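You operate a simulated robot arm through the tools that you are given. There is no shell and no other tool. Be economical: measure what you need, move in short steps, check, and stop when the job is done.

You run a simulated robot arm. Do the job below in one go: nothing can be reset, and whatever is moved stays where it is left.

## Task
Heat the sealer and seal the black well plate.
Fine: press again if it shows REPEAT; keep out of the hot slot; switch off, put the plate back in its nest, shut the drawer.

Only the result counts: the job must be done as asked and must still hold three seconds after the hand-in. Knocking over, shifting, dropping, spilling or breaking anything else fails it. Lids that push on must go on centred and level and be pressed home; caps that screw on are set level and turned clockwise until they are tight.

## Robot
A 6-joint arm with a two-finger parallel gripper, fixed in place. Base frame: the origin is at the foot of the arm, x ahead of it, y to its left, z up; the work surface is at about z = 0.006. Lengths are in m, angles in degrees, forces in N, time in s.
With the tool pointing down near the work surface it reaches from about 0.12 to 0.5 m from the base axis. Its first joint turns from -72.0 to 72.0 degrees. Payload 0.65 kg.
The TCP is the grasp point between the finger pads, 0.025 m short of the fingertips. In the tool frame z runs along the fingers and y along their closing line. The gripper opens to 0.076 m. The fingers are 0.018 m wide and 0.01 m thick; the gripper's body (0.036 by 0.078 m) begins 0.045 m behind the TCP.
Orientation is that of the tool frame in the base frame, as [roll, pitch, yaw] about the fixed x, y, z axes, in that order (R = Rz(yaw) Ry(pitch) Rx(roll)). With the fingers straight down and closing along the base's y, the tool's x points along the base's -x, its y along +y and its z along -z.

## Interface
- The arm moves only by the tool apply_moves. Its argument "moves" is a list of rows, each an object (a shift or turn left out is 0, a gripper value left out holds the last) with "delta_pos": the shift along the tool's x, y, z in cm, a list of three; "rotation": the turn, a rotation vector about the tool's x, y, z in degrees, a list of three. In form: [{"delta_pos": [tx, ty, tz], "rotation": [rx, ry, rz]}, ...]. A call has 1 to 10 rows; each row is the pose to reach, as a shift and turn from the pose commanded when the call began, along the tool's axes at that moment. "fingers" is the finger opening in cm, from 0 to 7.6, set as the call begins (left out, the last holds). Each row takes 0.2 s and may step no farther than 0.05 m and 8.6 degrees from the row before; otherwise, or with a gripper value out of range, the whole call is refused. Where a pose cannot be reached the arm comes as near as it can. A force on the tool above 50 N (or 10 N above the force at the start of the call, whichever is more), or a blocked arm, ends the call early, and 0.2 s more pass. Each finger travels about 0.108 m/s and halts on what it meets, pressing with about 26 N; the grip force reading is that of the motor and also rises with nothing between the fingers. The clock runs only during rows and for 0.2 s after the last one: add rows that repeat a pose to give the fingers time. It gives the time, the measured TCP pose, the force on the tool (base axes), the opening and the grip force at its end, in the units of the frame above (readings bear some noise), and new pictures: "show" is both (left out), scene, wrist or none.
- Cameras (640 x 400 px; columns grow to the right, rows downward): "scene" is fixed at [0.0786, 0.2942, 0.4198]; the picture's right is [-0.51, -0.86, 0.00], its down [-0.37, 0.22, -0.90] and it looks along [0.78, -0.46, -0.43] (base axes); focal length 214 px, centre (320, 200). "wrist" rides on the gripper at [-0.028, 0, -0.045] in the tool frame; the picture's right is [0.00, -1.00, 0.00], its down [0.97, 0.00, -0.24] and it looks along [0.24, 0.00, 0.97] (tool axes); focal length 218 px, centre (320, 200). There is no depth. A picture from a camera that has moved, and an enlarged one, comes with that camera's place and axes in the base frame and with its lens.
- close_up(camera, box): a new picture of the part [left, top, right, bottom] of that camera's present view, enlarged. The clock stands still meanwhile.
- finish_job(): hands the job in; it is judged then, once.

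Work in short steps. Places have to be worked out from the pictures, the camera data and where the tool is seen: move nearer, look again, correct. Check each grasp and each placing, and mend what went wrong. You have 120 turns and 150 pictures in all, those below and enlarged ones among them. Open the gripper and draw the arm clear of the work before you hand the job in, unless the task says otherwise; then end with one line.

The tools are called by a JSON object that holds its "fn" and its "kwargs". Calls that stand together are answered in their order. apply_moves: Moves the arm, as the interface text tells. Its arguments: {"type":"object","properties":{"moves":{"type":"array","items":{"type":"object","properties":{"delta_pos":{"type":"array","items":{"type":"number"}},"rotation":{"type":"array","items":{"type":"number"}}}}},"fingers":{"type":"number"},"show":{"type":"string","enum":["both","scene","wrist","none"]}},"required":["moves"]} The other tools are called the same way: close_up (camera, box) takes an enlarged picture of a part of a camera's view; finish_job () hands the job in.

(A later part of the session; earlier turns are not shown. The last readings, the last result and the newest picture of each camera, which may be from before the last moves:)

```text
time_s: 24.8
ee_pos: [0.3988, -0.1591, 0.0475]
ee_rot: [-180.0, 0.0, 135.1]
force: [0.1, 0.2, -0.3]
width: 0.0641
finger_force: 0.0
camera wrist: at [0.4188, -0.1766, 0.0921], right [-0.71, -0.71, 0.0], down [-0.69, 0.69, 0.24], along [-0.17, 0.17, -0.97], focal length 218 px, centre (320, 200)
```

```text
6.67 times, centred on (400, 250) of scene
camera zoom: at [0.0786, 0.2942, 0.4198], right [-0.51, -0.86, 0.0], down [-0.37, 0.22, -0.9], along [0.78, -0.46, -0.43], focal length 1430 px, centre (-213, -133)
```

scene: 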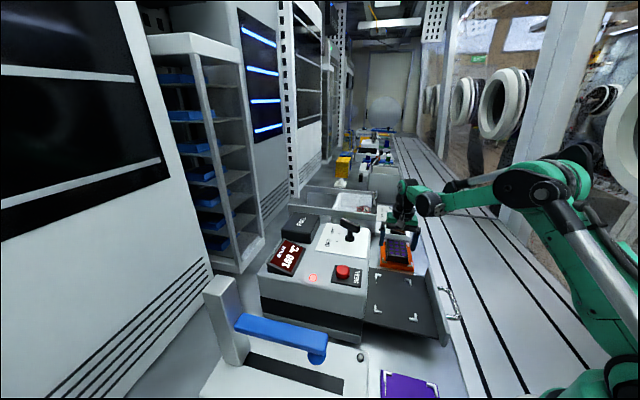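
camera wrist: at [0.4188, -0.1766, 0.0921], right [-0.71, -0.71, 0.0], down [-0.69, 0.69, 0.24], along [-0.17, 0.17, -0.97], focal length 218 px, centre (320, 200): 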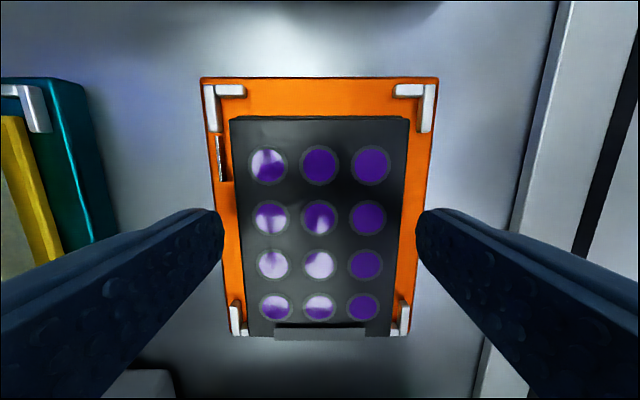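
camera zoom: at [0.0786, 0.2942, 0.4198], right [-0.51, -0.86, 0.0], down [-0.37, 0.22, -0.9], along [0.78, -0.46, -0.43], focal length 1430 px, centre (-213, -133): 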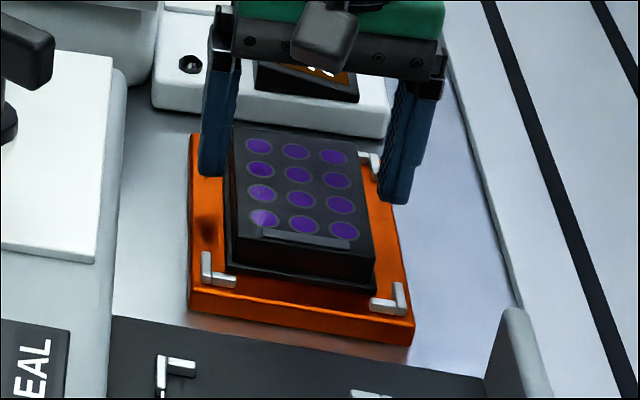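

Combining both cameras, plate top is nearer z ≈ 0.024 and the nest top ≈ 0.01, so the fingers must go lower. Descend 8 mm and recheck.

{"fn": "apply_moves", "kwargs": {"moves": [{"delta_pos": [0.2, 0, 0.3]}, {"delta_pos": [0.2, 0, 0.6]}, {"delta_pos": [0.2, 0, 0.8]}, {"delta_pos": [0.2, 0, 0.8]}], "show": "none"}}

{"fn": "close_up", "kwargs": {"camera": "scene", "box": [370, 220, 430, 280]}}

```text
time_s: 25.8
ee_pos: [0.3968, -0.1573, 0.0388]
ee_rot: [-179.9, 0.1, 135.0]
force: [-0.5, 0.5, 0.0]
width: 0.0641
finger_force: 0.2
```

```text
6.67 times, centred on (400, 250) of scene
camera zoom: at [0.0786, 0.2942, 0.4198], right [-0.51, -0.86, 0.0], down [-0.37, 0.22, -0.9], along [0.78, -0.46, -0.43], focal length 1430 px, centre (-213, -133)
```

zoom: 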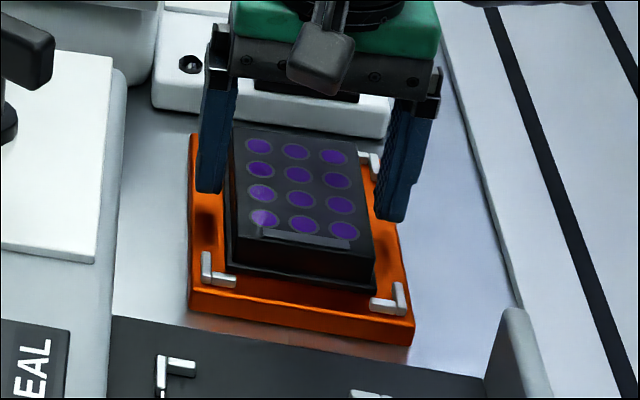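

Fingertips are beside the plate's sides with the tips still clear of the nest. Closing.

{"fn": "apply_moves", "kwargs": {"moves": [{"delta_pos": [0, 0, 0.1]}, {"delta_pos": [0, 0, 0.1]}, {"delta_pos": [0, 0, 0.1]}], "fingers": 4.0, "show": "wrist"}}

{"fn": "close_up", "kwargs": {"camera": "scene", "box": [370, 220, 430, 280]}}

```text
time_s: 26.6
ee_pos: [0.3965, -0.1564, 0.0386]
ee_rot: [-179.9, 0.1, 135.0]
force: [-0.5, -0.6, 26.1]
width: 0.0537
finger_force: 26.2
camera wrist: at [0.4176, -0.1749, 0.0832], right [-0.71, -0.71, 0.0], down [-0.69, 0.69, 0.24], along [-0.17, 0.17, -0.97], focal length 218 px, centre (320, 200)
```

wrist: 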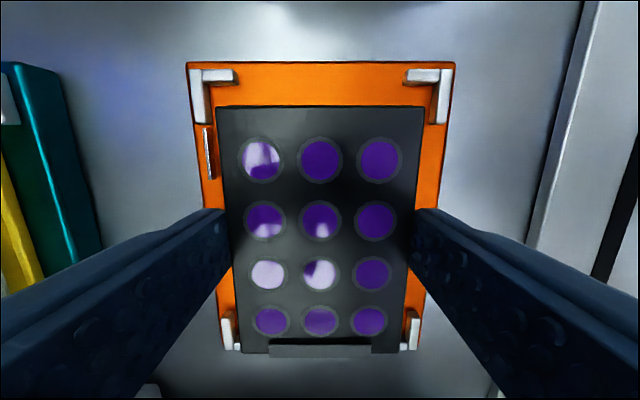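

```text
6.67 times, centred on (400, 250) of scene
camera zoom: at [0.0785, 0.2942, 0.4198], right [-0.51, -0.86, 0.0], down [-0.37, 0.22, -0.9], along [0.78, -0.46, -0.43], focal length 1430 px, centre (-213, -133)
```

zoom: 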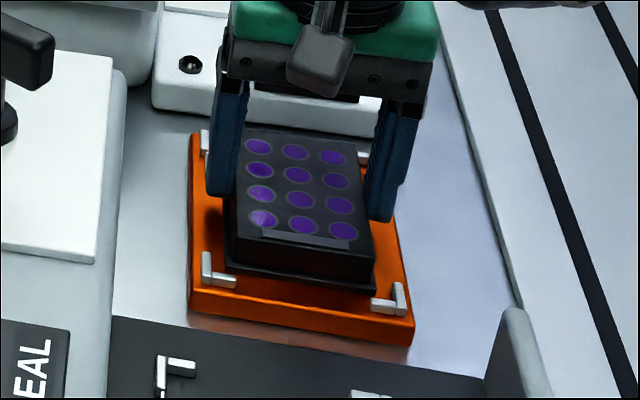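

Gripped at 5.37 cm; the tips touch the skirt (26 N up). Nest reference: TCP (0.3966, -0.1565, 0.0387). Lift slowly.

{"fn": "apply_moves", "kwargs": {"moves": [{"delta_pos": [0, 0, -0.3]}, {"delta_pos": [0, 0, -1.0]}, {"delta_pos": [0, 0, -2.5]}, {"delta_pos": [0, 0, -5]}, {"delta_pos": [0, 0, -8]}, {"delta_pos": [0, 0, -8]}]}}

```text
time_s: 28.0
ee_pos: [0.3979, -0.1574, 0.1178]
ee_rot: [180.0, 0.1, 135.0]
force: [0.8, -0.2, -1.2]
width: 0.054
finger_force: 25.8
camera wrist: at [0.4179, -0.175, 0.1629], right [-0.71, -0.71, 0.0], down [-0.69, 0.69, 0.24], along [-0.17, 0.17, -0.97], focal length 218 px, centre (320, 200)
```

scene: 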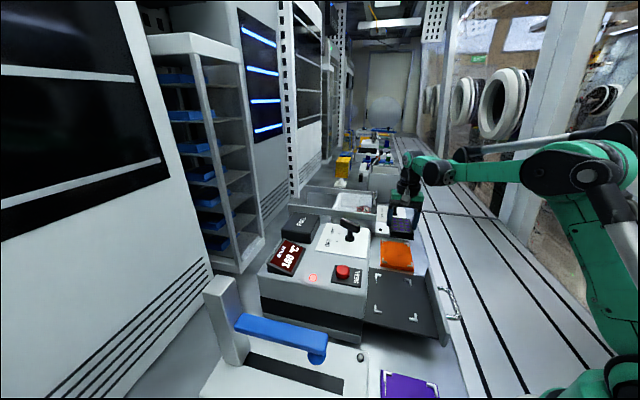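
wrist: 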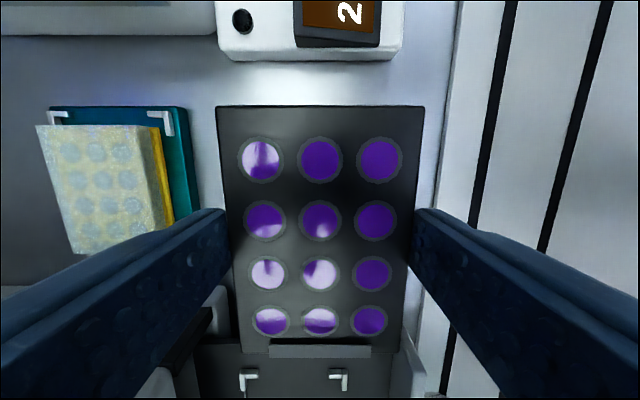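

Plate lifted cleanly and centred in the grip. Tray bracket centre estimated ≈ (0.282, -0.011), tray z ≈ 0.035. Carry the plate over it, high first.

{"fn": "apply_moves", "kwargs": {"moves": [{"delta_pos": [0, 0, -2.7]}, {"delta_pos": [3.7, 0.4, -2.7]}, {"delta_pos": [7.4, 0.9, -2.7]}, {"delta_pos": [11.1, 1.3, -2.7]}, {"delta_pos": [14.8, 1.7, -2.7]}, {"delta_pos": [18.5, 2.15, -2.7]}, {"delta_pos": [18.5, 2.15, -2.7]}]}}

{"fn": "close_up", "kwargs": {"camera": "scene", "box": [340, 230, 460, 350]}}

```text
time_s: 29.6
ee_pos: [0.282, -0.0117, 0.1456]
ee_rot: [180.0, -0.1, 135.0]
force: [0.1, 0.5, -0.3]
width: 0.0539
finger_force: 25.8
camera wrist: at [0.3018, -0.0297, 0.1904], right [-0.71, -0.71, 0.0], down [-0.69, 0.69, 0.24], along [-0.17, 0.17, -0.97], focal length 218 px, centre (320, 200)
```

scene: 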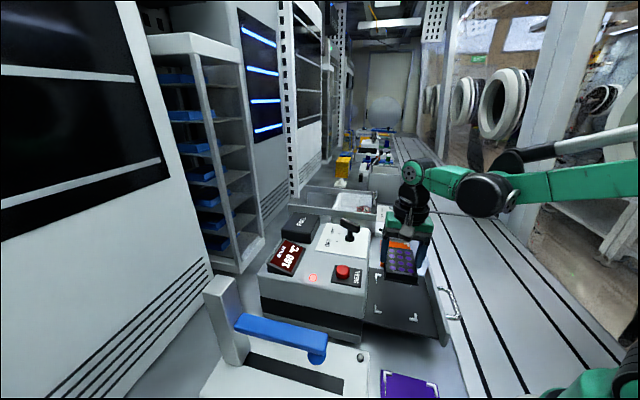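
wrist: 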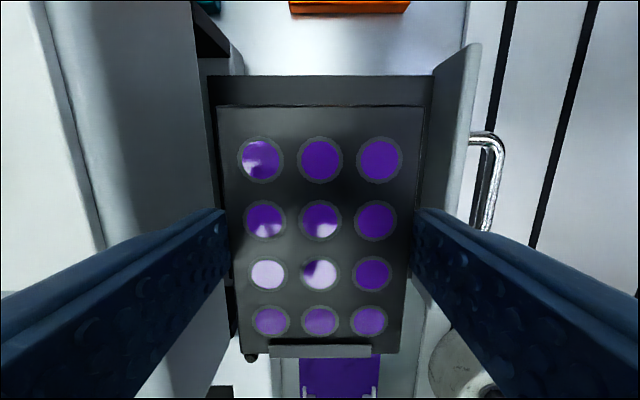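

```text
3.33 times, centred on (400, 290) of scene
camera zoom: at [0.0786, 0.2942, 0.4198], right [-0.51, -0.86, 0.0], down [-0.37, 0.22, -0.9], along [0.78, -0.46, -0.43], focal length 715 px, centre (53, -100)
```

zoom: 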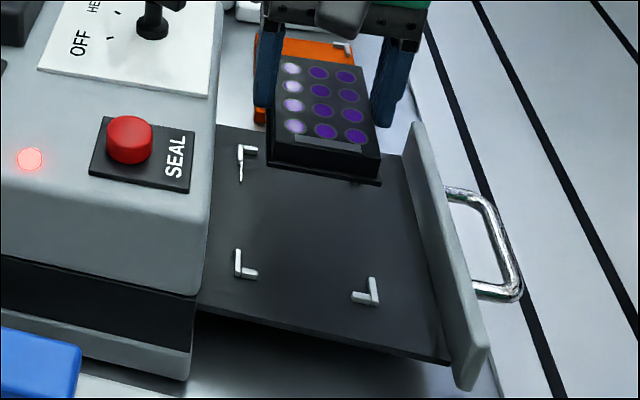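

Aim point matches the bracket centre (0.2827, -0.0115). Lower to just above the tray.

{"fn": "apply_moves", "kwargs": {"moves": [{"delta_pos": [0, 0, 3.5]}, {"delta_pos": [0, 0, 6]}, {"delta_pos": [0, 0, 7.2]}, {"delta_pos": [0, 0, 7.2]}]}}

{"fn": "close_up", "kwargs": {"camera": "scene", "box": [350, 250, 450, 350]}}

```text
time_s: 30.6
ee_pos: [0.2815, -0.0115, 0.0728]
ee_rot: [180.0, 0.0, 135.0]
force: [0.9, -0.6, -0.2]
width: 0.0542
finger_force: 25.8
camera wrist: at [0.3019, -0.0293, 0.1181], right [-0.71, -0.71, 0.0], down [-0.69, 0.69, 0.24], along [-0.17, 0.17, -0.97], focal length 218 px, centre (320, 200)
```

scene: 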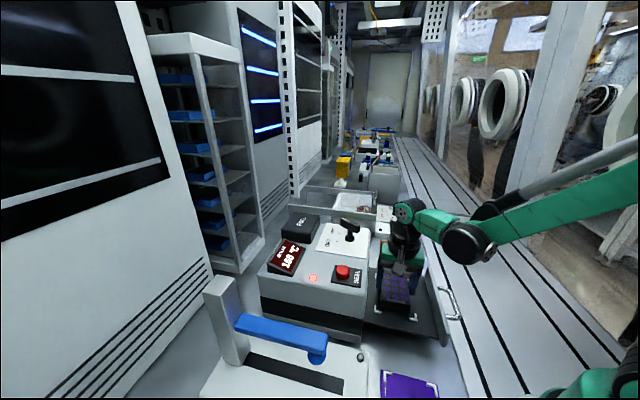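
wrist: 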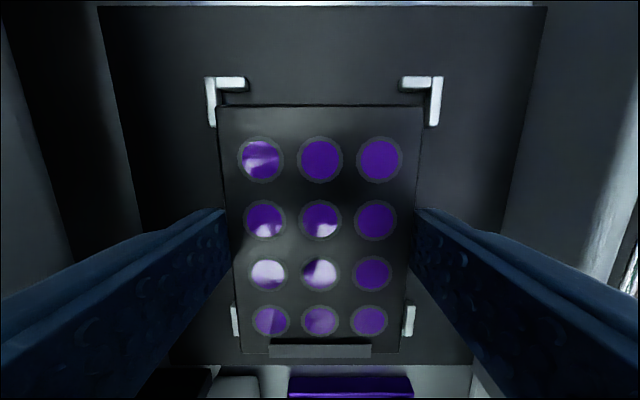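

```text
4.00 times, centred on (400, 300) of scene
camera zoom: at [0.0786, 0.2942, 0.4198], right [-0.51, -0.86, 0.0], down [-0.37, 0.22, -0.9], along [0.78, -0.46, -0.43], focal length 858 px, centre (0, -200)
```

zoom: 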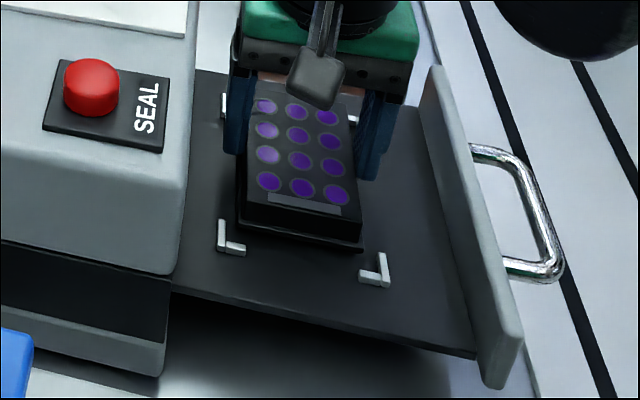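

The brackets frame the plate just as in the nest (within 1 mm). Set it down at TCP z ≈ 0.065.

{"fn": "apply_moves", "kwargs": {"moves": [{"delta_pos": [0, -0.08, 0.4]}, {"delta_pos": [0, -0.08, 0.65]}, {"delta_pos": [0, -0.08, 0.75]}, {"delta_pos": [0, -0.08, 0.8]}], "show": "none"}}

```text
time_s: 31.6
ee_pos: [0.2819, -0.0118, 0.0656]
ee_rot: [179.9, 0.0, 135.0]
force: [0.7, -0.7, 25.4]
width: 0.0538
finger_force: 26.3
```

Contact felt. Open to 6.4 cm and rise.

{"fn": "apply_moves", "kwargs": {"moves": [{"delta_pos": [0, 0, -0.05]}, {"delta_pos": [0, 0, -0.05]}, {"delta_pos": [0, 0, -2]}, {"delta_pos": [0, 0, -6]}, {"delta_pos": [0, 0, -10]}, {"delta_pos": [0, 0, -10]}], "fingers": 6.6}}

{"fn": "close_up", "kwargs": {"camera": "scene", "box": [350, 250, 450, 350]}}

```text
time_s: 33.0
ee_pos: [0.2801, -0.0111, 0.1652]
ee_rot: [-180.0, 0.0, 135.0]
force: [0.0, -1.0, 1.4]
width: 0.0659
finger_force: 0.2
camera wrist: at [0.3008, -0.0288, 0.2101], right [-0.71, -0.71, 0.0], down [-0.69, 0.69, 0.24], along [-0.17, 0.17, -0.97], focal length 218 px, centre (320, 200)
```

scene: 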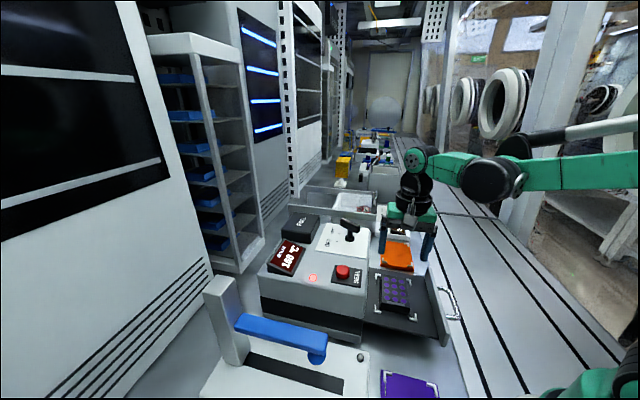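
wrist: 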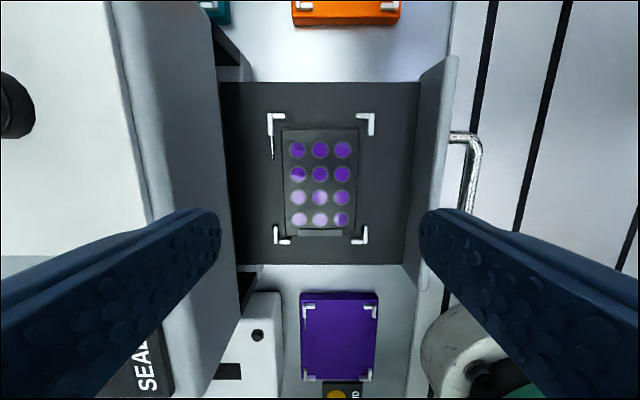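

```text
4.00 times, centred on (400, 300) of scene
camera zoom: at [0.0786, 0.2942, 0.4198], right [-0.51, -0.86, 0.0], down [-0.37, 0.22, -0.9], along [0.78, -0.46, -0.43], focal length 858 px, centre (0, -200)
```

zoom: 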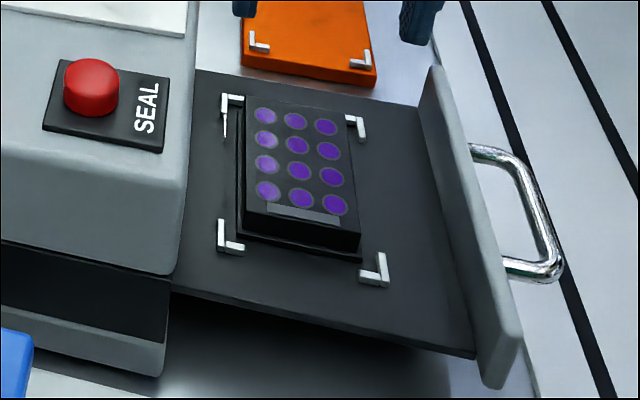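

Plate sits level inside the tray brackets. Now back to the handle pre-grasp pose (same tilt as before) to shut the drawer by the handle.

{"fn": "apply_moves", "kwargs": {"moves": [{"delta_pos": [0, -1.5, -4]}, {"delta_pos": [-0.1, -5.5, -6], "rotation": [-5, 0, 0]}, {"delta_pos": [-0.15, -9.5, -6], "rotation": [-10, 0, 0]}, {"delta_pos": [-0.25, -13.5, -6], "rotation": [-15, 0, 0]}, {"delta_pos": [-0.32, -17.63, -4.5], "rotation": [-20, 0, 0]}, {"delta_pos": [-0.32, -17.63, -4.5], "rotation": [-20, 0, 0]}], "fingers": 1.8, "show": "none"}}

```text
time_s: 34.4
ee_pos: [0.1582, -0.1383, 0.2109]
ee_rot: [160.0, 0.0, 135.0]
force: [-0.4, 0.2, 0.8]
width: 0.0178
finger_force: 0.1
```

Pose matches the retreat pose exactly. Slide in to 5 cm short and look.

{"fn": "apply_moves", "kwargs": {"moves": [{"delta_pos": [0, -0.1, 4]}, {"delta_pos": [0, -0.1, 8]}, {"delta_pos": [0, -0.1, 11]}, {"delta_pos": [0, -0.1, 11]}], "show": "wrist"}}

```text
time_s: 35.4
ee_pos: [0.1853, -0.1116, 0.107]
ee_rot: [159.9, 0.0, 135.0]
force: [-0.9, 0.6, -0.4]
width: 0.0181
finger_force: 0.1
camera wrist: at [0.1945, -0.141, 0.1497], right [-0.66, -0.66, -0.34], down [-0.74, 0.63, 0.23], along [0.07, 0.4, -0.91], focal length 218 px, centre (320, 200)
```

wrist: 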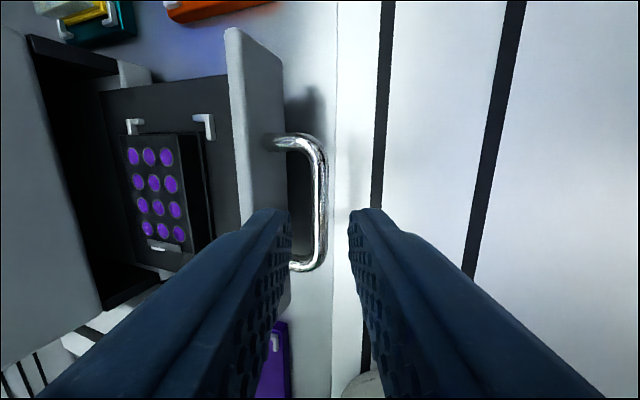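

The bar lies between the fingers. Insert the last 5 cm and grip.

{"fn": "apply_moves", "kwargs": {"moves": [{"delta_pos": [0, 0, 2.5]}, {"delta_pos": [0, 0, 4.9]}, {"delta_pos": [0, 0, 4.9]}], "show": "none"}}

{"fn": "apply_moves", "kwargs": {"moves": [{"delta_pos": [0, 0, 0]}, {"delta_pos": [0, 0, 0]}], "fingers": 0.3, "show": "wrist"}}

```text
time_s: 36.2
ee_pos: [0.1971, -0.1008, 0.0603]
ee_rot: [160.0, -0.1, 135.0]
force: [0.0, -0.3, 0.0]
width: 0.0181
finger_force: 0.1
```

```text
time_s: 36.8
ee_pos: [0.1967, -0.1, 0.0615]
ee_rot: [160.0, 0.0, 135.0]
force: [10.0, 9.5, -1.7]
width: 0.0128
finger_force: 6.0
camera wrist: at [0.2061, -0.1294, 0.1028], right [-0.66, -0.66, -0.34], down [-0.74, 0.63, 0.23], along [0.07, 0.41, -0.91], focal length 218 px, centre (320, 200)
```

wrist: 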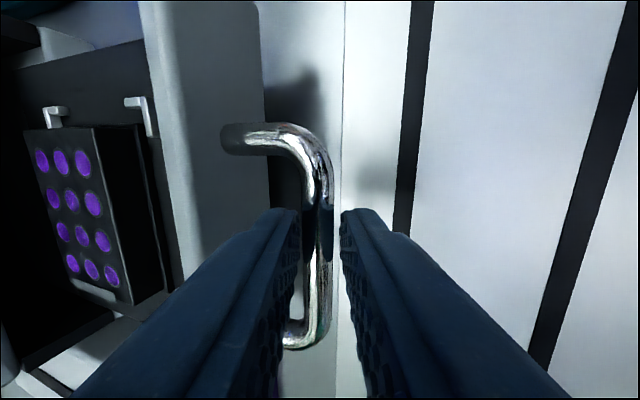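

Gripping; now push the drawer in smoothly, watching height.

{"fn": "apply_moves", "kwargs": {"moves": [{"delta_pos": [0, 0.47, 0.17]}, {"delta_pos": [0, 1.41, 0.51]}, {"delta_pos": [0, 2.35, 0.86]}, {"delta_pos": [0, 3.29, 1.2]}, {"delta_pos": [0, 4.23, 1.54]}, {"delta_pos": [0, 5.17, 1.88]}, {"delta_pos": [0, 6.11, 2.22]}], "show": "scene"}}

```text
time_s: 38.4
ee_pos: [0.2425, -0.0542, 0.0607]
ee_rot: [160.0, 0.1, 134.9]
force: [8.4, -9.3, 10.4]
width: 0.0098
finger_force: 31.3
```

scene: 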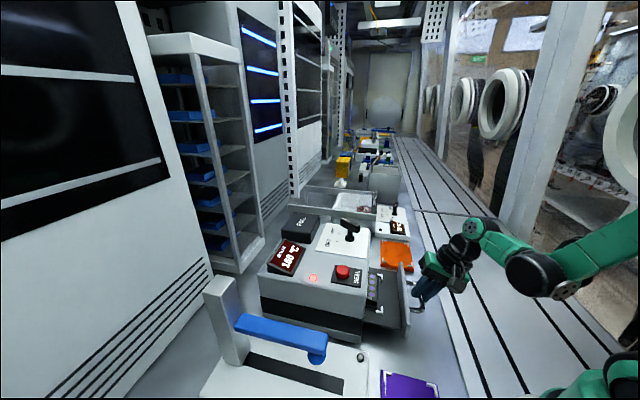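

Half in. Push the remaining ~7 cm to the closed position.

{"fn": "apply_moves", "kwargs": {"moves": [{"delta_pos": [0, 0.94, 0.34]}, {"delta_pos": [0, 1.88, 0.68]}, {"delta_pos": [0, 2.82, 1.03]}, {"delta_pos": [0, 3.76, 1.37]}, {"delta_pos": [0, 4.7, 1.71]}, {"delta_pos": [0, 5.64, 2.05]}, {"delta_pos": [0, 6.3, 2.3]}, {"delta_pos": [0, 6.7, 2.44]}, {"delta_pos": [0, 7.0, 2.55]}], "show": "both"}}

```text
time_s: 40.4
ee_pos: [0.2939, -0.0017, 0.0612]
ee_rot: [160.5, 0.0, 134.9]
force: [-29.4, -34.2, 15.9]
width: 0.01
finger_force: 31.4
camera wrist: at [0.3028, -0.0318, 0.1025], right [-0.67, -0.67, -0.33], down [-0.74, 0.63, 0.23], along [0.06, 0.4, -0.91], focal length 218 px, centre (320, 200)
```

scene: 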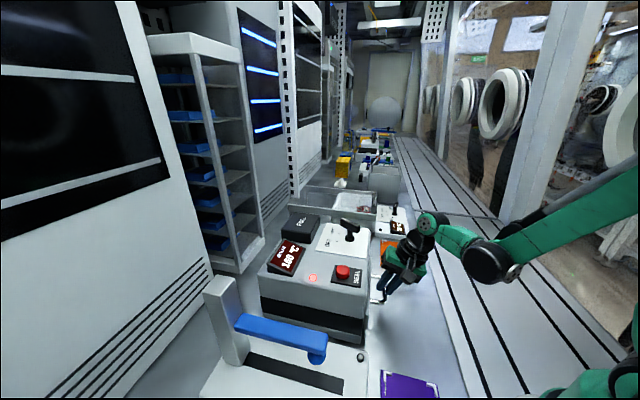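
wrist: 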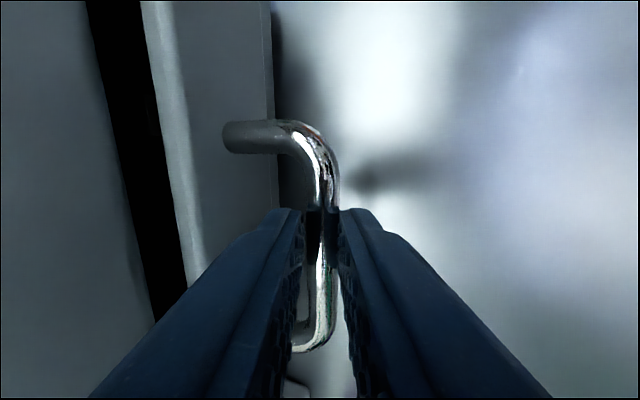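

Drawer is against its closed stop. Release and back out along the tool axis.

{"fn": "apply_moves", "kwargs": {"moves": [{"delta_pos": [0, -0.15, 0]}, {"delta_pos": [0, -0.15, 0]}, {"delta_pos": [0, -0.2, -2.5]}, {"delta_pos": [0, -0.2, -6]}, {"delta_pos": [0, -0.2, -10]}, {"delta_pos": [0, -0.2, -14.5]}, {"delta_pos": [0, -0.2, -14.5]}], "fingers": 1.8, "show": "scene"}}

{"fn": "close_up", "kwargs": {"camera": "scene", "box": [250, 210, 410, 310]}}

```text
time_s: 42.0
ee_pos: [0.2577, -0.0385, 0.1967]
ee_rot: [159.9, 0.0, 135.0]
force: [-0.2, -0.1, 0.6]
width: 0.0181
finger_force: 0.1
```

scene: 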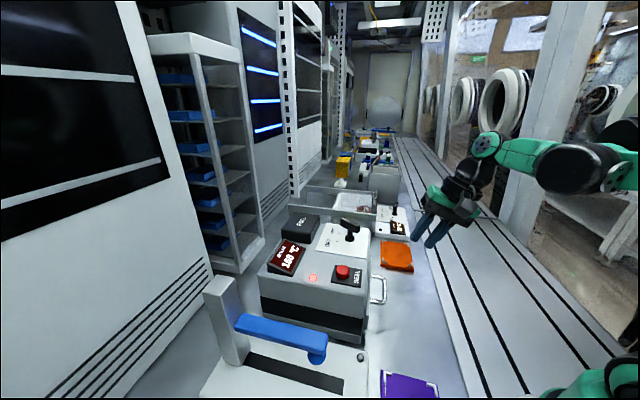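

```text
4.00 times, centred on (330, 260) of scene
camera zoom: at [0.0786, 0.2942, 0.4198], right [-0.51, -0.86, 0.0], down [-0.37, 0.22, -0.9], along [0.78, -0.46, -0.43], focal length 858 px, centre (280, -40)
```

zoom: 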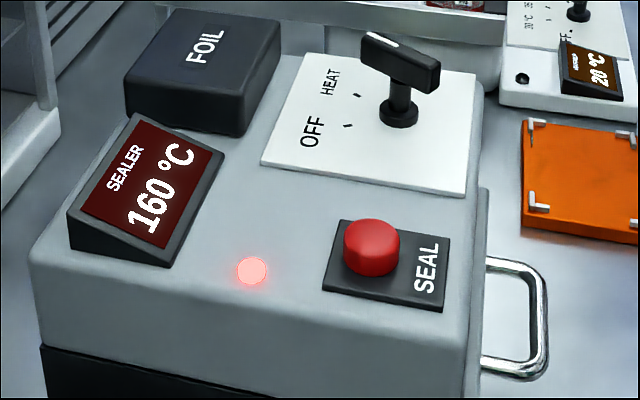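

Drawer shut, 160 °C steady. Move above the SEAL button with closed fingers, tool upright.

{"fn": "apply_moves", "kwargs": {"moves": [{"delta_pos": [1.75, 3.47, 0.2], "rotation": [5, 0, 0]}, {"delta_pos": [3.5, 6.93, 1.1], "rotation": [10, 0, 0]}, {"delta_pos": [5.2, 10.4, 2.2], "rotation": [15, 0, 0]}, {"delta_pos": [7.0, 13.87, 3.63], "rotation": [20, 0, 0]}, {"delta_pos": [7.0, 13.87, 3.63], "rotation": [20, 0, 0]}], "fingers": 0}}

{"fn": "close_up", "kwargs": {"camera": "scene", "box": [250, 190, 410, 290]}}

```text
time_s: 43.2
ee_pos: [0.31, 0.1119, 0.2081]
ee_rot: [-180.0, 0.0, 134.9]
force: [0.3, 1.0, 0.2]
width: 0.0001
finger_force: 23.6
camera wrist: at [0.3302, 0.0942, 0.254], right [-0.71, -0.71, 0.0], down [-0.69, 0.69, 0.24], along [-0.17, 0.17, -0.97], focal length 218 px, centre (320, 200)
```

scene: 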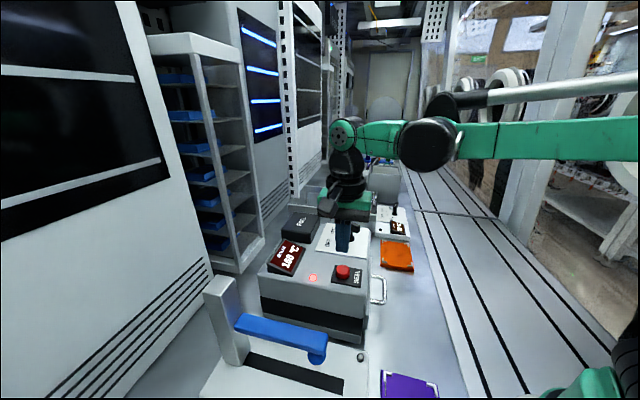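
wrist: 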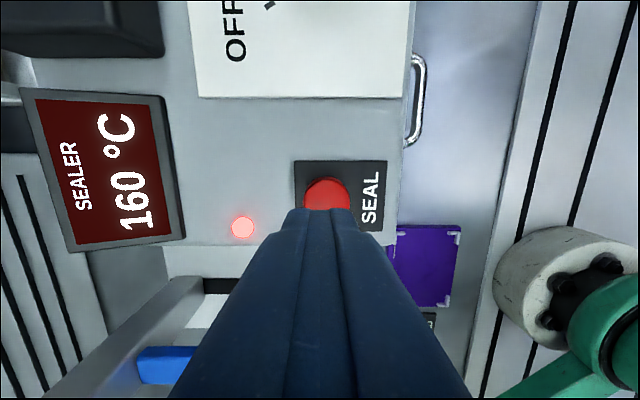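

```text
4.00 times, centred on (330, 240) of scene
camera zoom: at [0.0786, 0.2942, 0.4198], right [-0.51, -0.86, 0.0], down [-0.37, 0.22, -0.9], along [0.78, -0.46, -0.43], focal length 858 px, centre (280, 40)
```

zoom: 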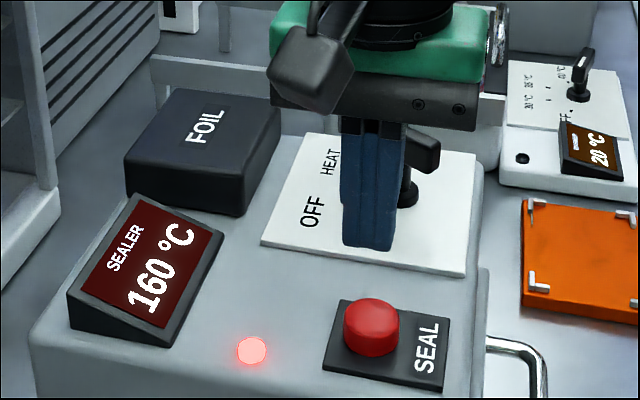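

Button is 3–4 mm to the right (tool −y); correct and descend to press.

{"fn": "apply_moves", "kwargs": {"moves": [{"delta_pos": [0, -0.35, 2]}, {"delta_pos": [0, -0.35, 3.5]}, {"delta_pos": [0, -0.35, 3.9]}, {"delta_pos": [0, -0.35, 4.2]}, {"delta_pos": [0, -0.35, 4.5]}, {"delta_pos": [0, -0.35, 4.8]}]}}

{"fn": "close_up", "kwargs": {"camera": "scene", "box": [250, 210, 410, 310]}}

```text
time_s: 44.5
ee_pos: [0.3087, 0.109, 0.1656]
ee_rot: [179.9, 0.0, 135.0]
force: [-2.2, 1.0, 21.5]
width: 0.0001
finger_force: 22.7
stopped in row 6: the force on the tool passed its limit (the readings are from after the stop); the commanded pose is now the measured one
camera wrist: at [0.3279, 0.0916, 0.2105], right [-0.71, -0.71, 0.0], down [-0.69, 0.69, 0.24], along [-0.17, 0.17, -0.97], focal length 218 px, centre (320, 200)
```

scene: 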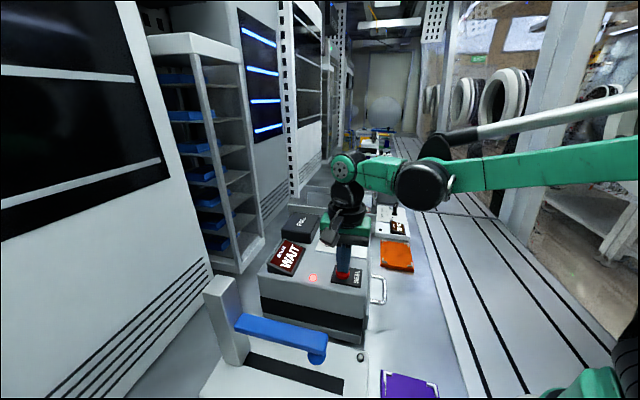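
wrist: 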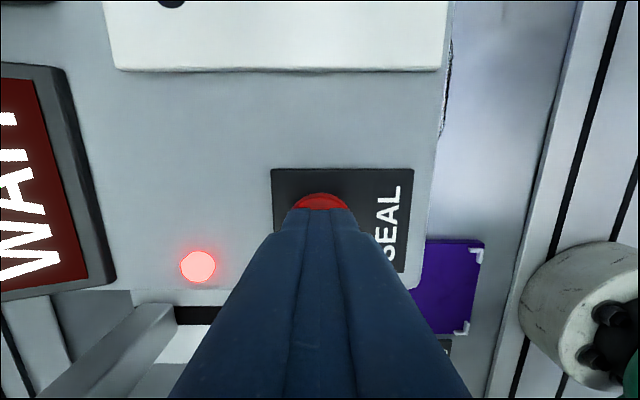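

```text
4.00 times, centred on (330, 260) of scene
camera zoom: at [0.0786, 0.2942, 0.4198], right [-0.51, -0.86, 0.0], down [-0.37, 0.22, -0.9], along [0.78, -0.46, -0.43], focal length 858 px, centre (280, -40)
```

zoom: 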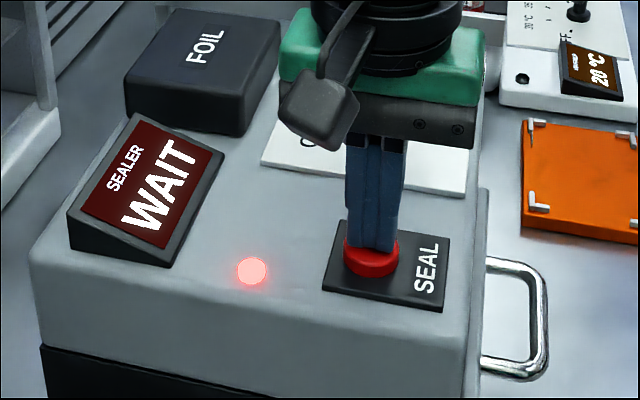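

The display shows WAIT: the sealing cycle runs. Rise off the button and wait.

{"fn": "apply_moves", "kwargs": {"moves": [{"delta_pos": [0, 0, -2]}, {"delta_pos": [0, 0, -5]}, {"delta_pos": [0, 0, -5]}, {"delta_pos": [0, 0, -5]}, {"delta_pos": [0, 0, -5]}, {"delta_pos": [0, 0, -5]}, {"delta_pos": [0, 0, -5]}, {"delta_pos": [0, 0, -5]}], "show": "wrist"}}

```text
time_s: 46.3
ee_pos: [0.3057, 0.1101, 0.2155]
ee_rot: [-180.0, 0.0, 135.0]
force: [-0.3, -0.9, 0.5]
width: 0.0001
finger_force: 23.6
camera wrist: at [0.3271, 0.0917, 0.2597], right [-0.71, -0.71, 0.0], down [-0.69, 0.69, 0.24], along [-0.17, 0.17, -0.97], focal length 218 px, centre (320, 200)
```

wrist: 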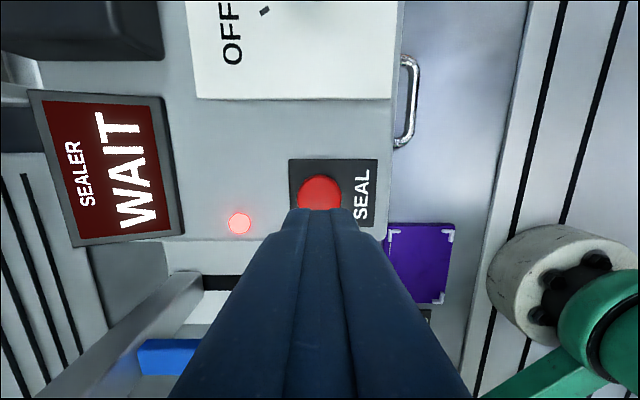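

Still WAIT; hold for a couple more seconds.

{"fn": "apply_moves", "kwargs": {"moves": [{}, {}, {}, {}, {}, {}, {}, {}, {}, {}], "show": "wrist"}}

```text
time_s: 48.5
ee_pos: [0.3066, 0.1096, 0.2148]
ee_rot: [-179.9, 0.1, 134.9]
force: [-0.7, 0.7, -0.5]
width: 0.0002
finger_force: 23.6
camera wrist: at [0.3271, 0.0917, 0.2597], right [-0.71, -0.71, 0.0], down [-0.69, 0.69, 0.24], along [-0.17, 0.17, -0.97], focal length 218 px, centre (320, 200)
```

wrist: 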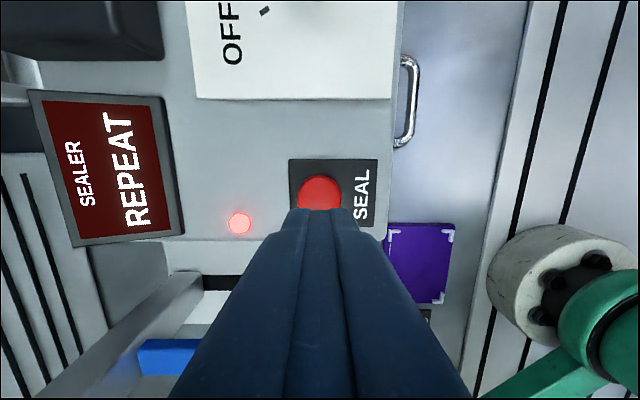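

It shows REPEAT; press the button again.

{"fn": "apply_moves", "kwargs": {"moves": [{"delta_pos": [0, 0, 3]}, {"delta_pos": [0, 0, 4.6]}, {"delta_pos": [0, 0, 5.0]}, {"delta_pos": [0, 0, 5.3]}, {"delta_pos": [0, 0, 5.5]}], "show": "wrist"}}

```text
time_s: 49.4
ee_pos: [0.3077, 0.1094, 0.1655]
ee_rot: [-180.0, 0.0, 134.9]
force: [-1.9, 0.2, 20.2]
width: 0.0001
finger_force: 23.5
stopped in row 4: the force on the tool passed its limit (the readings are from after the stop); the commanded pose is now the measured one
camera wrist: at [0.3277, 0.0919, 0.2105], right [-0.71, -0.71, 0.0], down [-0.69, 0.69, 0.24], along [-0.17, 0.17, -0.97], focal length 218 px, centre (320, 200)
```

wrist: 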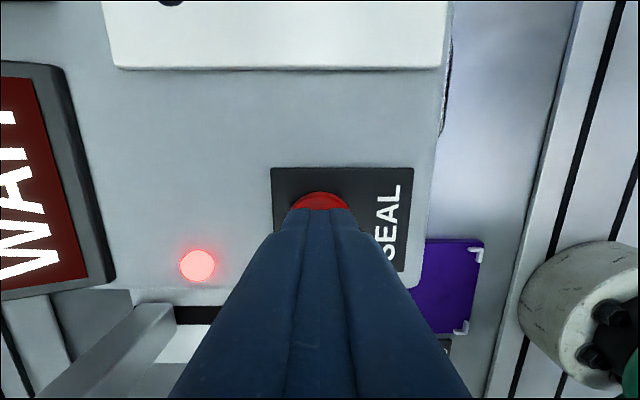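

WAIT again. Rise and hold until it finishes.

{"fn": "apply_moves", "kwargs": {"moves": [{"delta_pos": [0, 0, -2]}, {"delta_pos": [0, 0, -5]}, {"delta_pos": [0, 0, -5]}, {"delta_pos": [0, 0, -5]}, {"delta_pos": [0, 0, -5]}, {"delta_pos": [0, 0, -5]}, {"delta_pos": [0, 0, -5]}, {"delta_pos": [0, 0, -5]}, {"delta_pos": [0, 0, -5]}, {"delta_pos": [0, 0, -5]}], "show": "none"}}

{"fn": "apply_moves", "kwargs": {"moves": [{}, {}, {}, {}, {}, {}, {}, {}, {}, {}], "show": "wrist"}}

```text
time_s: 51.6
ee_pos: [0.3074, 0.1108, 0.2161]
ee_rot: [-180.0, 0.0, 135.0]
force: [-0.4, -0.1, 0.5]
width: 0.0001
finger_force: 23.7
```

```text
time_s: 53.8
ee_pos: [0.3074, 0.1095, 0.2153]
ee_rot: [-179.9, -0.1, 135.0]
force: [0.8, 0.2, 0.6]
width: 0.0001
finger_force: 23.4
camera wrist: at [0.3278, 0.0921, 0.2606], right [-0.71, -0.71, 0.0], down [-0.69, 0.69, 0.24], along [-0.17, 0.17, -0.97], focal length 218 px, centre (320, 200)
```

wrist: 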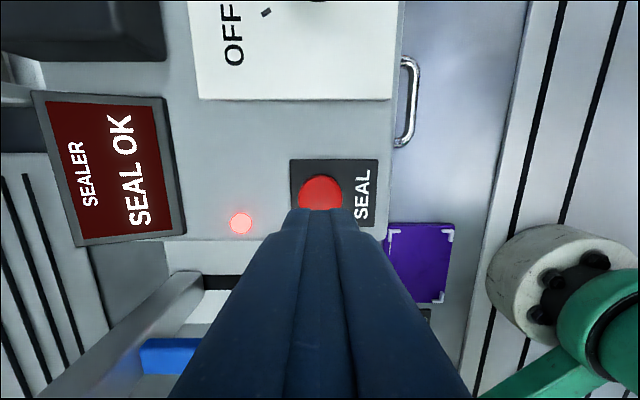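

SEAL OK. Now switch off: move above the dial with yaw back to ≈ -170° and 4 cm opening.

{"fn": "apply_moves", "kwargs": {"moves": [{"delta_pos": [0, 0, -3], "rotation": [0, 0, -7]}, {"delta_pos": [-1.7, 0.1, -4.5], "rotation": [0, 0, -14]}, {"delta_pos": [-3.5, 0.2, -4.5], "rotation": [0, 0, -21]}, {"delta_pos": [-5.3, 0.3, -4.5], "rotation": [0, 0, -28]}, {"delta_pos": [-7.1, 0.4, -4.5], "rotation": [0, 0, -35]}, {"delta_pos": [-8.9, 0.5, -4.5], "rotation": [0, 0, -42]}, {"delta_pos": [-10.47, 0.5, -4.5], "rotation": [0, 0, -49]}, {"delta_pos": [-10.47, 0.5, -4.5], "rotation": [0, 0, -55]}, {"delta_pos": [-10.47, 0.5, -4.5], "rotation": [0, 0, -55]}], "fingers": 4.0, "show": "wrist"}}

```text
time_s: 55.8
ee_pos: [0.3856, 0.0396, 0.2601]
ee_rot: [-180.0, -0.1, -170.0]
force: [-0.1, 0.2, 0.7]
width: 0.04
finger_force: 0.1
camera wrist: at [0.4137, 0.0459, 0.3053], right [0.17, -0.98, 0.0], down [-0.96, -0.17, 0.24], along [-0.24, -0.04, -0.97], focal length 218 px, centre (320, 200)
```

wrist: 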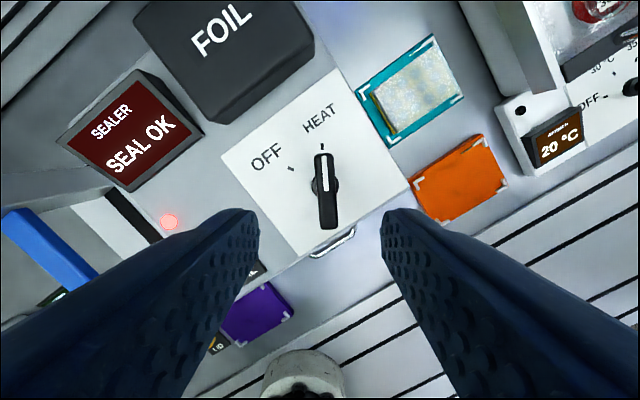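

Dial on HEAT, bar aligned and 3 mm to the right. Descend around it.

{"fn": "apply_moves", "kwargs": {"moves": [{"delta_pos": [0, -0.2, 4], "rotation": [0, 0, -2.5]}, {"delta_pos": [0, -0.2, 7.5], "rotation": [0, 0, -2.5]}, {"delta_pos": [0, -0.2, 9], "rotation": [0, 0, -2.5]}, {"delta_pos": [0, -0.2, 9], "rotation": [0, 0, -2.5]}], "show": "wrist"}}

```text
time_s: 56.8
ee_pos: [0.3851, 0.037, 0.1702]
ee_rot: [-179.9, 0.0, -167.5]
force: [0.3, 0.8, 0.2]
width: 0.04
finger_force: 0.0
camera wrist: at [0.4132, 0.045, 0.2156], right [0.22, -0.98, 0.0], down [-0.95, -0.21, 0.24], along [-0.24, -0.05, -0.97], focal length 218 px, centre (320, 200)
```

wrist: 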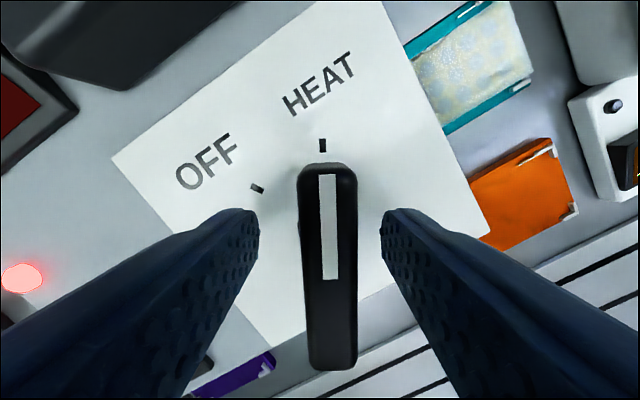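

Aligned. Grip and turn counter-clockwise 62°.

{"fn": "apply_moves", "kwargs": {"moves": [{"delta_pos": [0, -0.1, 0]}, {"delta_pos": [0, -0.1, 0]}, {"delta_pos": [0, -0.1, 0]}, {"delta_pos": [0, -0.1, 0], "rotation": [0, 0, -7.5]}, {"delta_pos": [0, -0.1, 0], "rotation": [0, 0, -15]}, {"delta_pos": [0, -0.1, 0], "rotation": [0, 0, -22.5]}, {"delta_pos": [0, -0.1, 0], "rotation": [0, 0, -30]}], "fingers": 0.6, "show": "none"}}

{"fn": "apply_moves", "kwargs": {"moves": [{"rotation": [0, 0, -7.5]}, {"rotation": [0, 0, -15]}, {"rotation": [0, 0, -22.5]}, {"rotation": [0, 0, -30]}, {"rotation": [0, 0, -33]}]}}

{"fn": "close_up", "kwargs": {"camera": "scene", "box": [250, 190, 410, 290]}}

```text
time_s: 58.4
ee_pos: [0.386, 0.0372, 0.1706]
ee_rot: [180.0, -0.2, -137.3]
force: [3.5, -7.6, 2.6]
width: 0.0121
finger_force: 3.7
```

```text
time_s: 59.6
ee_pos: [0.3848, 0.0374, 0.1706]
ee_rot: [179.9, 0.0, -104.3]
force: [-8.1, 6.1, 3.5]
width: 0.014
finger_force: 4.3
camera wrist: at [0.3928, 0.0655, 0.215], right [0.97, -0.25, 0.0], down [-0.24, -0.94, 0.24], along [-0.06, -0.23, -0.97], focal length 218 px, centre (320, 200)
```

scene: 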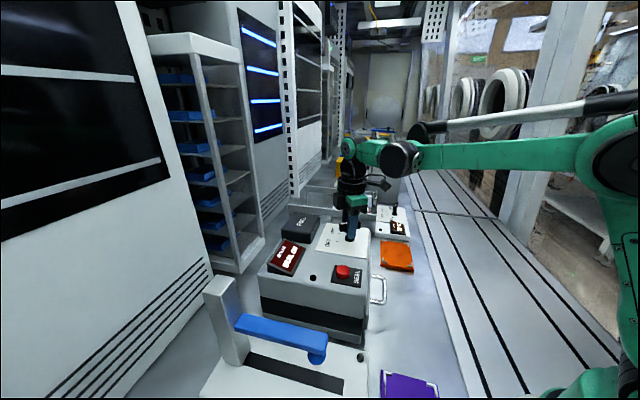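
wrist: 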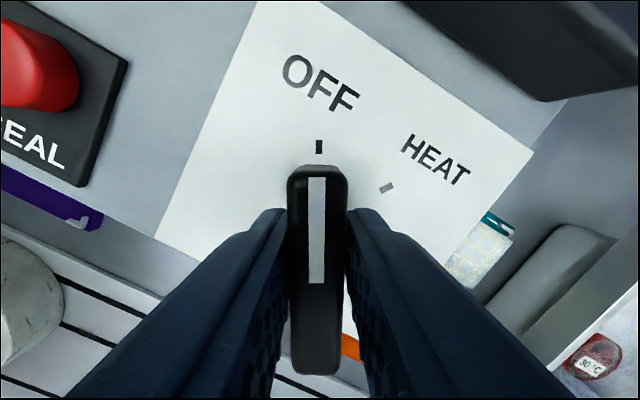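

```text
4.00 times, centred on (330, 240) of scene
camera zoom: at [0.0786, 0.2942, 0.4198], right [-0.51, -0.86, 0.0], down [-0.37, 0.22, -0.9], along [0.78, -0.46, -0.43], focal length 858 px, centre (280, 40)
```

zoom: 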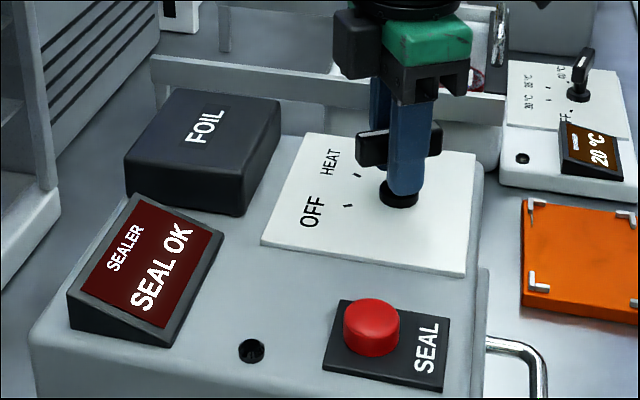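

Lamp out, dial at OFF. Release, rise, and rotate back toward yaw 135° while moving toward the handle.

{"fn": "apply_moves", "kwargs": {"moves": [{}, {}, {"delta_pos": [0, 0, -3]}, {"delta_pos": [0, 0, -7]}, {"delta_pos": [0, 0, -10]}, {"delta_pos": [0, 0, -10], "rotation": [0, 0, 8.5]}, {"delta_pos": [0, 0, -10], "rotation": [0, 0, 17]}, {"delta_pos": [0, 0, -10], "rotation": [0, 0, 25.5]}, {"delta_pos": [0, 0, -10], "rotation": [0, 0, 34]}, {"delta_pos": [0, 0, -10], "rotation": [0, 0, 42.5]}], "fingers": 4.0, "show": "none"}}

{"fn": "apply_moves", "kwargs": {"moves": [{"rotation": [0, 0, 8.5]}, {"rotation": [0, 0, 17]}, {"rotation": [0, 0, 25.5]}, {"rotation": [0, 0, 34]}, {"rotation": [0, 0, 42.5]}, {"rotation": [0, 0, 51]}, {"rotation": [0, 0, 59.5]}, {"rotation": [0, 0, 68]}, {"rotation": [0, 0, 76.5]}, {"rotation": [0, 0, 78.2]}], "fingers": 1.8, "show": "scene"}}

```text
time_s: 61.8
ee_pos: [0.3867, 0.0369, 0.271]
ee_rot: [180.0, -0.1, -147.2]
force: [-0.8, -0.2, -0.9]
width: 0.0401
finger_force: 0.1
```

```text
time_s: 64.0
ee_pos: [0.3857, 0.0364, 0.2713]
ee_rot: [-179.9, 0.0, 134.5]
force: [-0.6, -0.3, -0.2]
width: 0.0183
finger_force: 0.1
```

scene: 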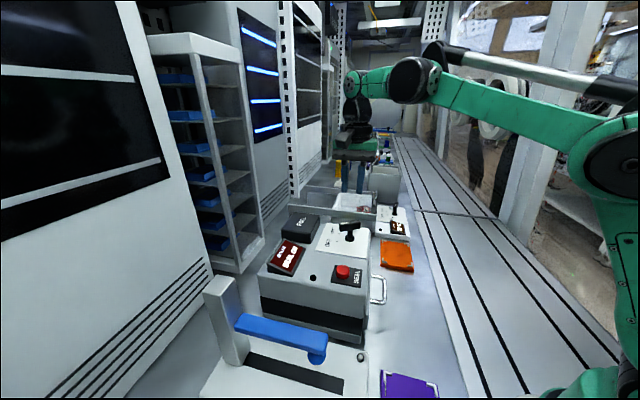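

Move outward and down to the handle pre-grasp pose with the 20° tilt.

{"fn": "apply_moves", "kwargs": {"moves": [{"delta_pos": [0.7, -3, 0], "rotation": [-4, 0, 0]}, {"delta_pos": [1.5, -6, 0], "rotation": [-8, 0, 0]}, {"delta_pos": [2.2, -9, 1], "rotation": [-12, 0, -0.2]}, {"delta_pos": [2.9, -12, 3], "rotation": [-16, 0, -0.3]}, {"delta_pos": [3.63, -14.38, 5], "rotation": [-20, 0, -0.5]}, {"delta_pos": [3.63, -14.38, 7.46], "rotation": [-20, 0, -0.5]}, {"delta_pos": [3.63, -14.38, 7.46], "rotation": [-20, 0, -0.5]}], "show": "wrist"}}

```text
time_s: 65.6
ee_pos: [0.2578, -0.0389, 0.1951]
ee_rot: [160.2, 0.1, 135.3]
force: [0.2, -0.5, -0.4]
width: 0.0179
finger_force: 0.0
camera wrist: at [0.2673, -0.0672, 0.2378], right [-0.66, -0.67, -0.34], down [-0.75, 0.63, 0.22], along [0.06, 0.4, -0.91], focal length 218 px, centre (320, 200)
```

wrist: 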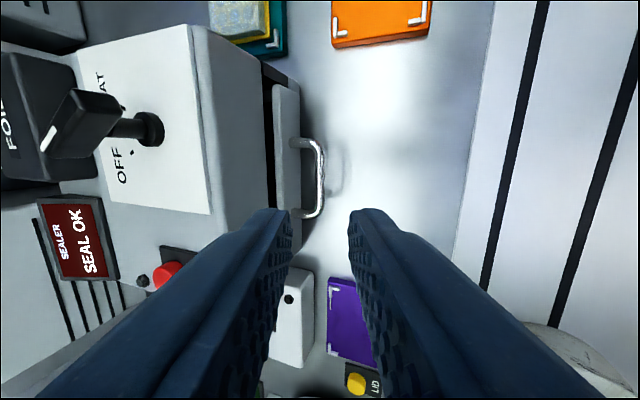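

Matching the earlier pose. Insert along the tool axis and grip.

{"fn": "apply_moves", "kwargs": {"moves": [{"delta_pos": [0, 0.05, 4.5]}, {"delta_pos": [0, 0.05, 9]}, {"delta_pos": [0, 0.05, 12]}, {"delta_pos": [0, 0.05, 14.2]}, {"delta_pos": [0, 0.05, 14.2]}], "show": "wrist"}}

{"fn": "apply_moves", "kwargs": {"moves": [{}, {}, {}], "fingers": 0.3, "show": "none"}}

```text
time_s: 66.8
ee_pos: [0.292, -0.0043, 0.063]
ee_rot: [160.1, 0.1, 135.2]
force: [-1.0, -0.1, 0.1]
width: 0.018
finger_force: 0.0
camera wrist: at [0.3014, -0.0334, 0.1045], right [-0.66, -0.67, -0.34], down [-0.75, 0.63, 0.22], along [0.06, 0.4, -0.91], focal length 218 px, centre (320, 200)
```

wrist: 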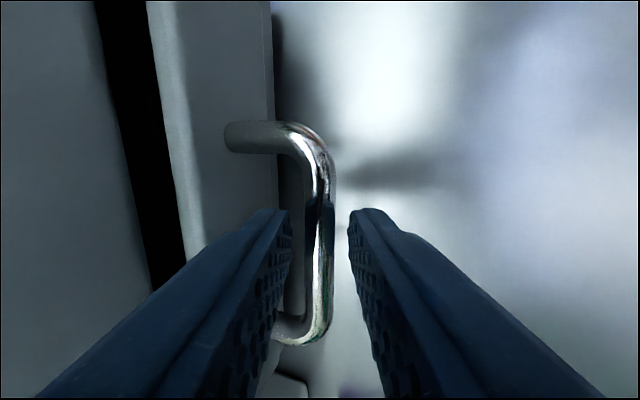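

```text
time_s: 67.6
ee_pos: [0.2917, -0.0041, 0.0628]
ee_rot: [160.2, 0.1, 135.2]
force: [0.6, 1.2, -4.1]
width: 0.0099
finger_force: 31.1
```

Gripped. Pull the drawer out 13 cm in two calls.

{"fn": "apply_moves", "kwargs": {"moves": [{"delta_pos": [0, -0.94, -0.36]}, {"delta_pos": [0, -1.88, -0.71]}, {"delta_pos": [0, -2.82, -1.06]}, {"delta_pos": [0, -3.76, -1.4]}, {"delta_pos": [0, -4.7, -1.74]}, {"delta_pos": [0, -5.64, -2.08]}, {"delta_pos": [0, -6.58, -2.42]}], "show": "none"}}

{"fn": "apply_moves", "kwargs": {"moves": [{"delta_pos": [0, -0.94, -0.36]}, {"delta_pos": [0, -1.88, -0.71]}, {"delta_pos": [0, -2.82, -1.06]}, {"delta_pos": [0, -3.76, -1.4]}, {"delta_pos": [0, -4.7, -1.74]}, {"delta_pos": [0, -5.5, -2.03]}, {"delta_pos": [0, -6.1, -2.25]}]}}

```text
time_s: 69.2
ee_pos: [0.2418, -0.0554, 0.0633]
ee_rot: [160.1, 0.0, 135.4]
force: [-10.2, 11.1, -12.8]
width: 0.0096
finger_force: 31.3
```

```text
time_s: 70.8
ee_pos: [0.1978, -0.1013, 0.0635]
ee_rot: [160.0, 0.0, 135.4]
force: [-9.9, 15.5, -0.1]
width: 0.0098
finger_force: 31.1
camera wrist: at [0.2068, -0.1291, 0.1056], right [-0.66, -0.67, -0.34], down [-0.75, 0.62, 0.23], along [0.06, 0.4, -0.91], focal length 218 px, centre (320, 200)
```

scene: 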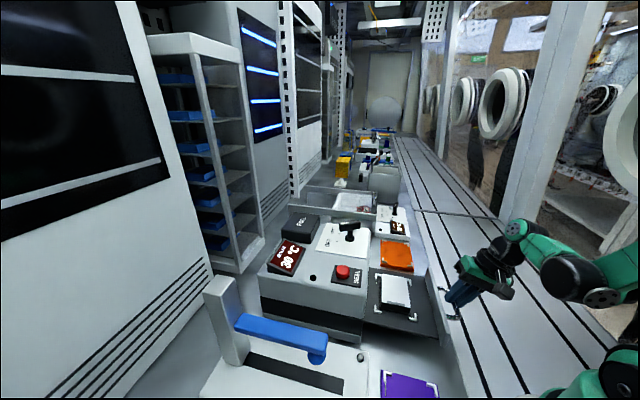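
wrist: 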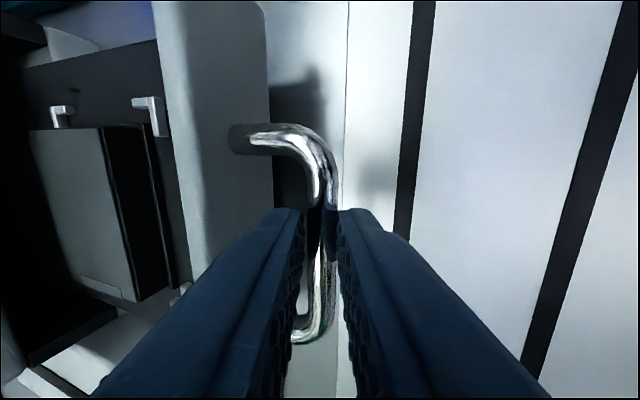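

The plate is out, foil-sealed. Release the handle and back off.

{"fn": "apply_moves", "kwargs": {"moves": [{}, {}, {"delta_pos": [0, 0, -3]}, {"delta_pos": [0, 0, -7]}, {"delta_pos": [0, 0, -11.5]}, {"delta_pos": [0, 0, -16]}, {"delta_pos": [0, 0, -16]}], "fingers": 1.8, "show": "none"}}

```text
time_s: 72.4
ee_pos: [0.1575, -0.1394, 0.2135]
ee_rot: [160.1, 0.1, 135.2]
force: [-0.6, -0.3, -0.9]
width: 0.0179
finger_force: 0.1
```

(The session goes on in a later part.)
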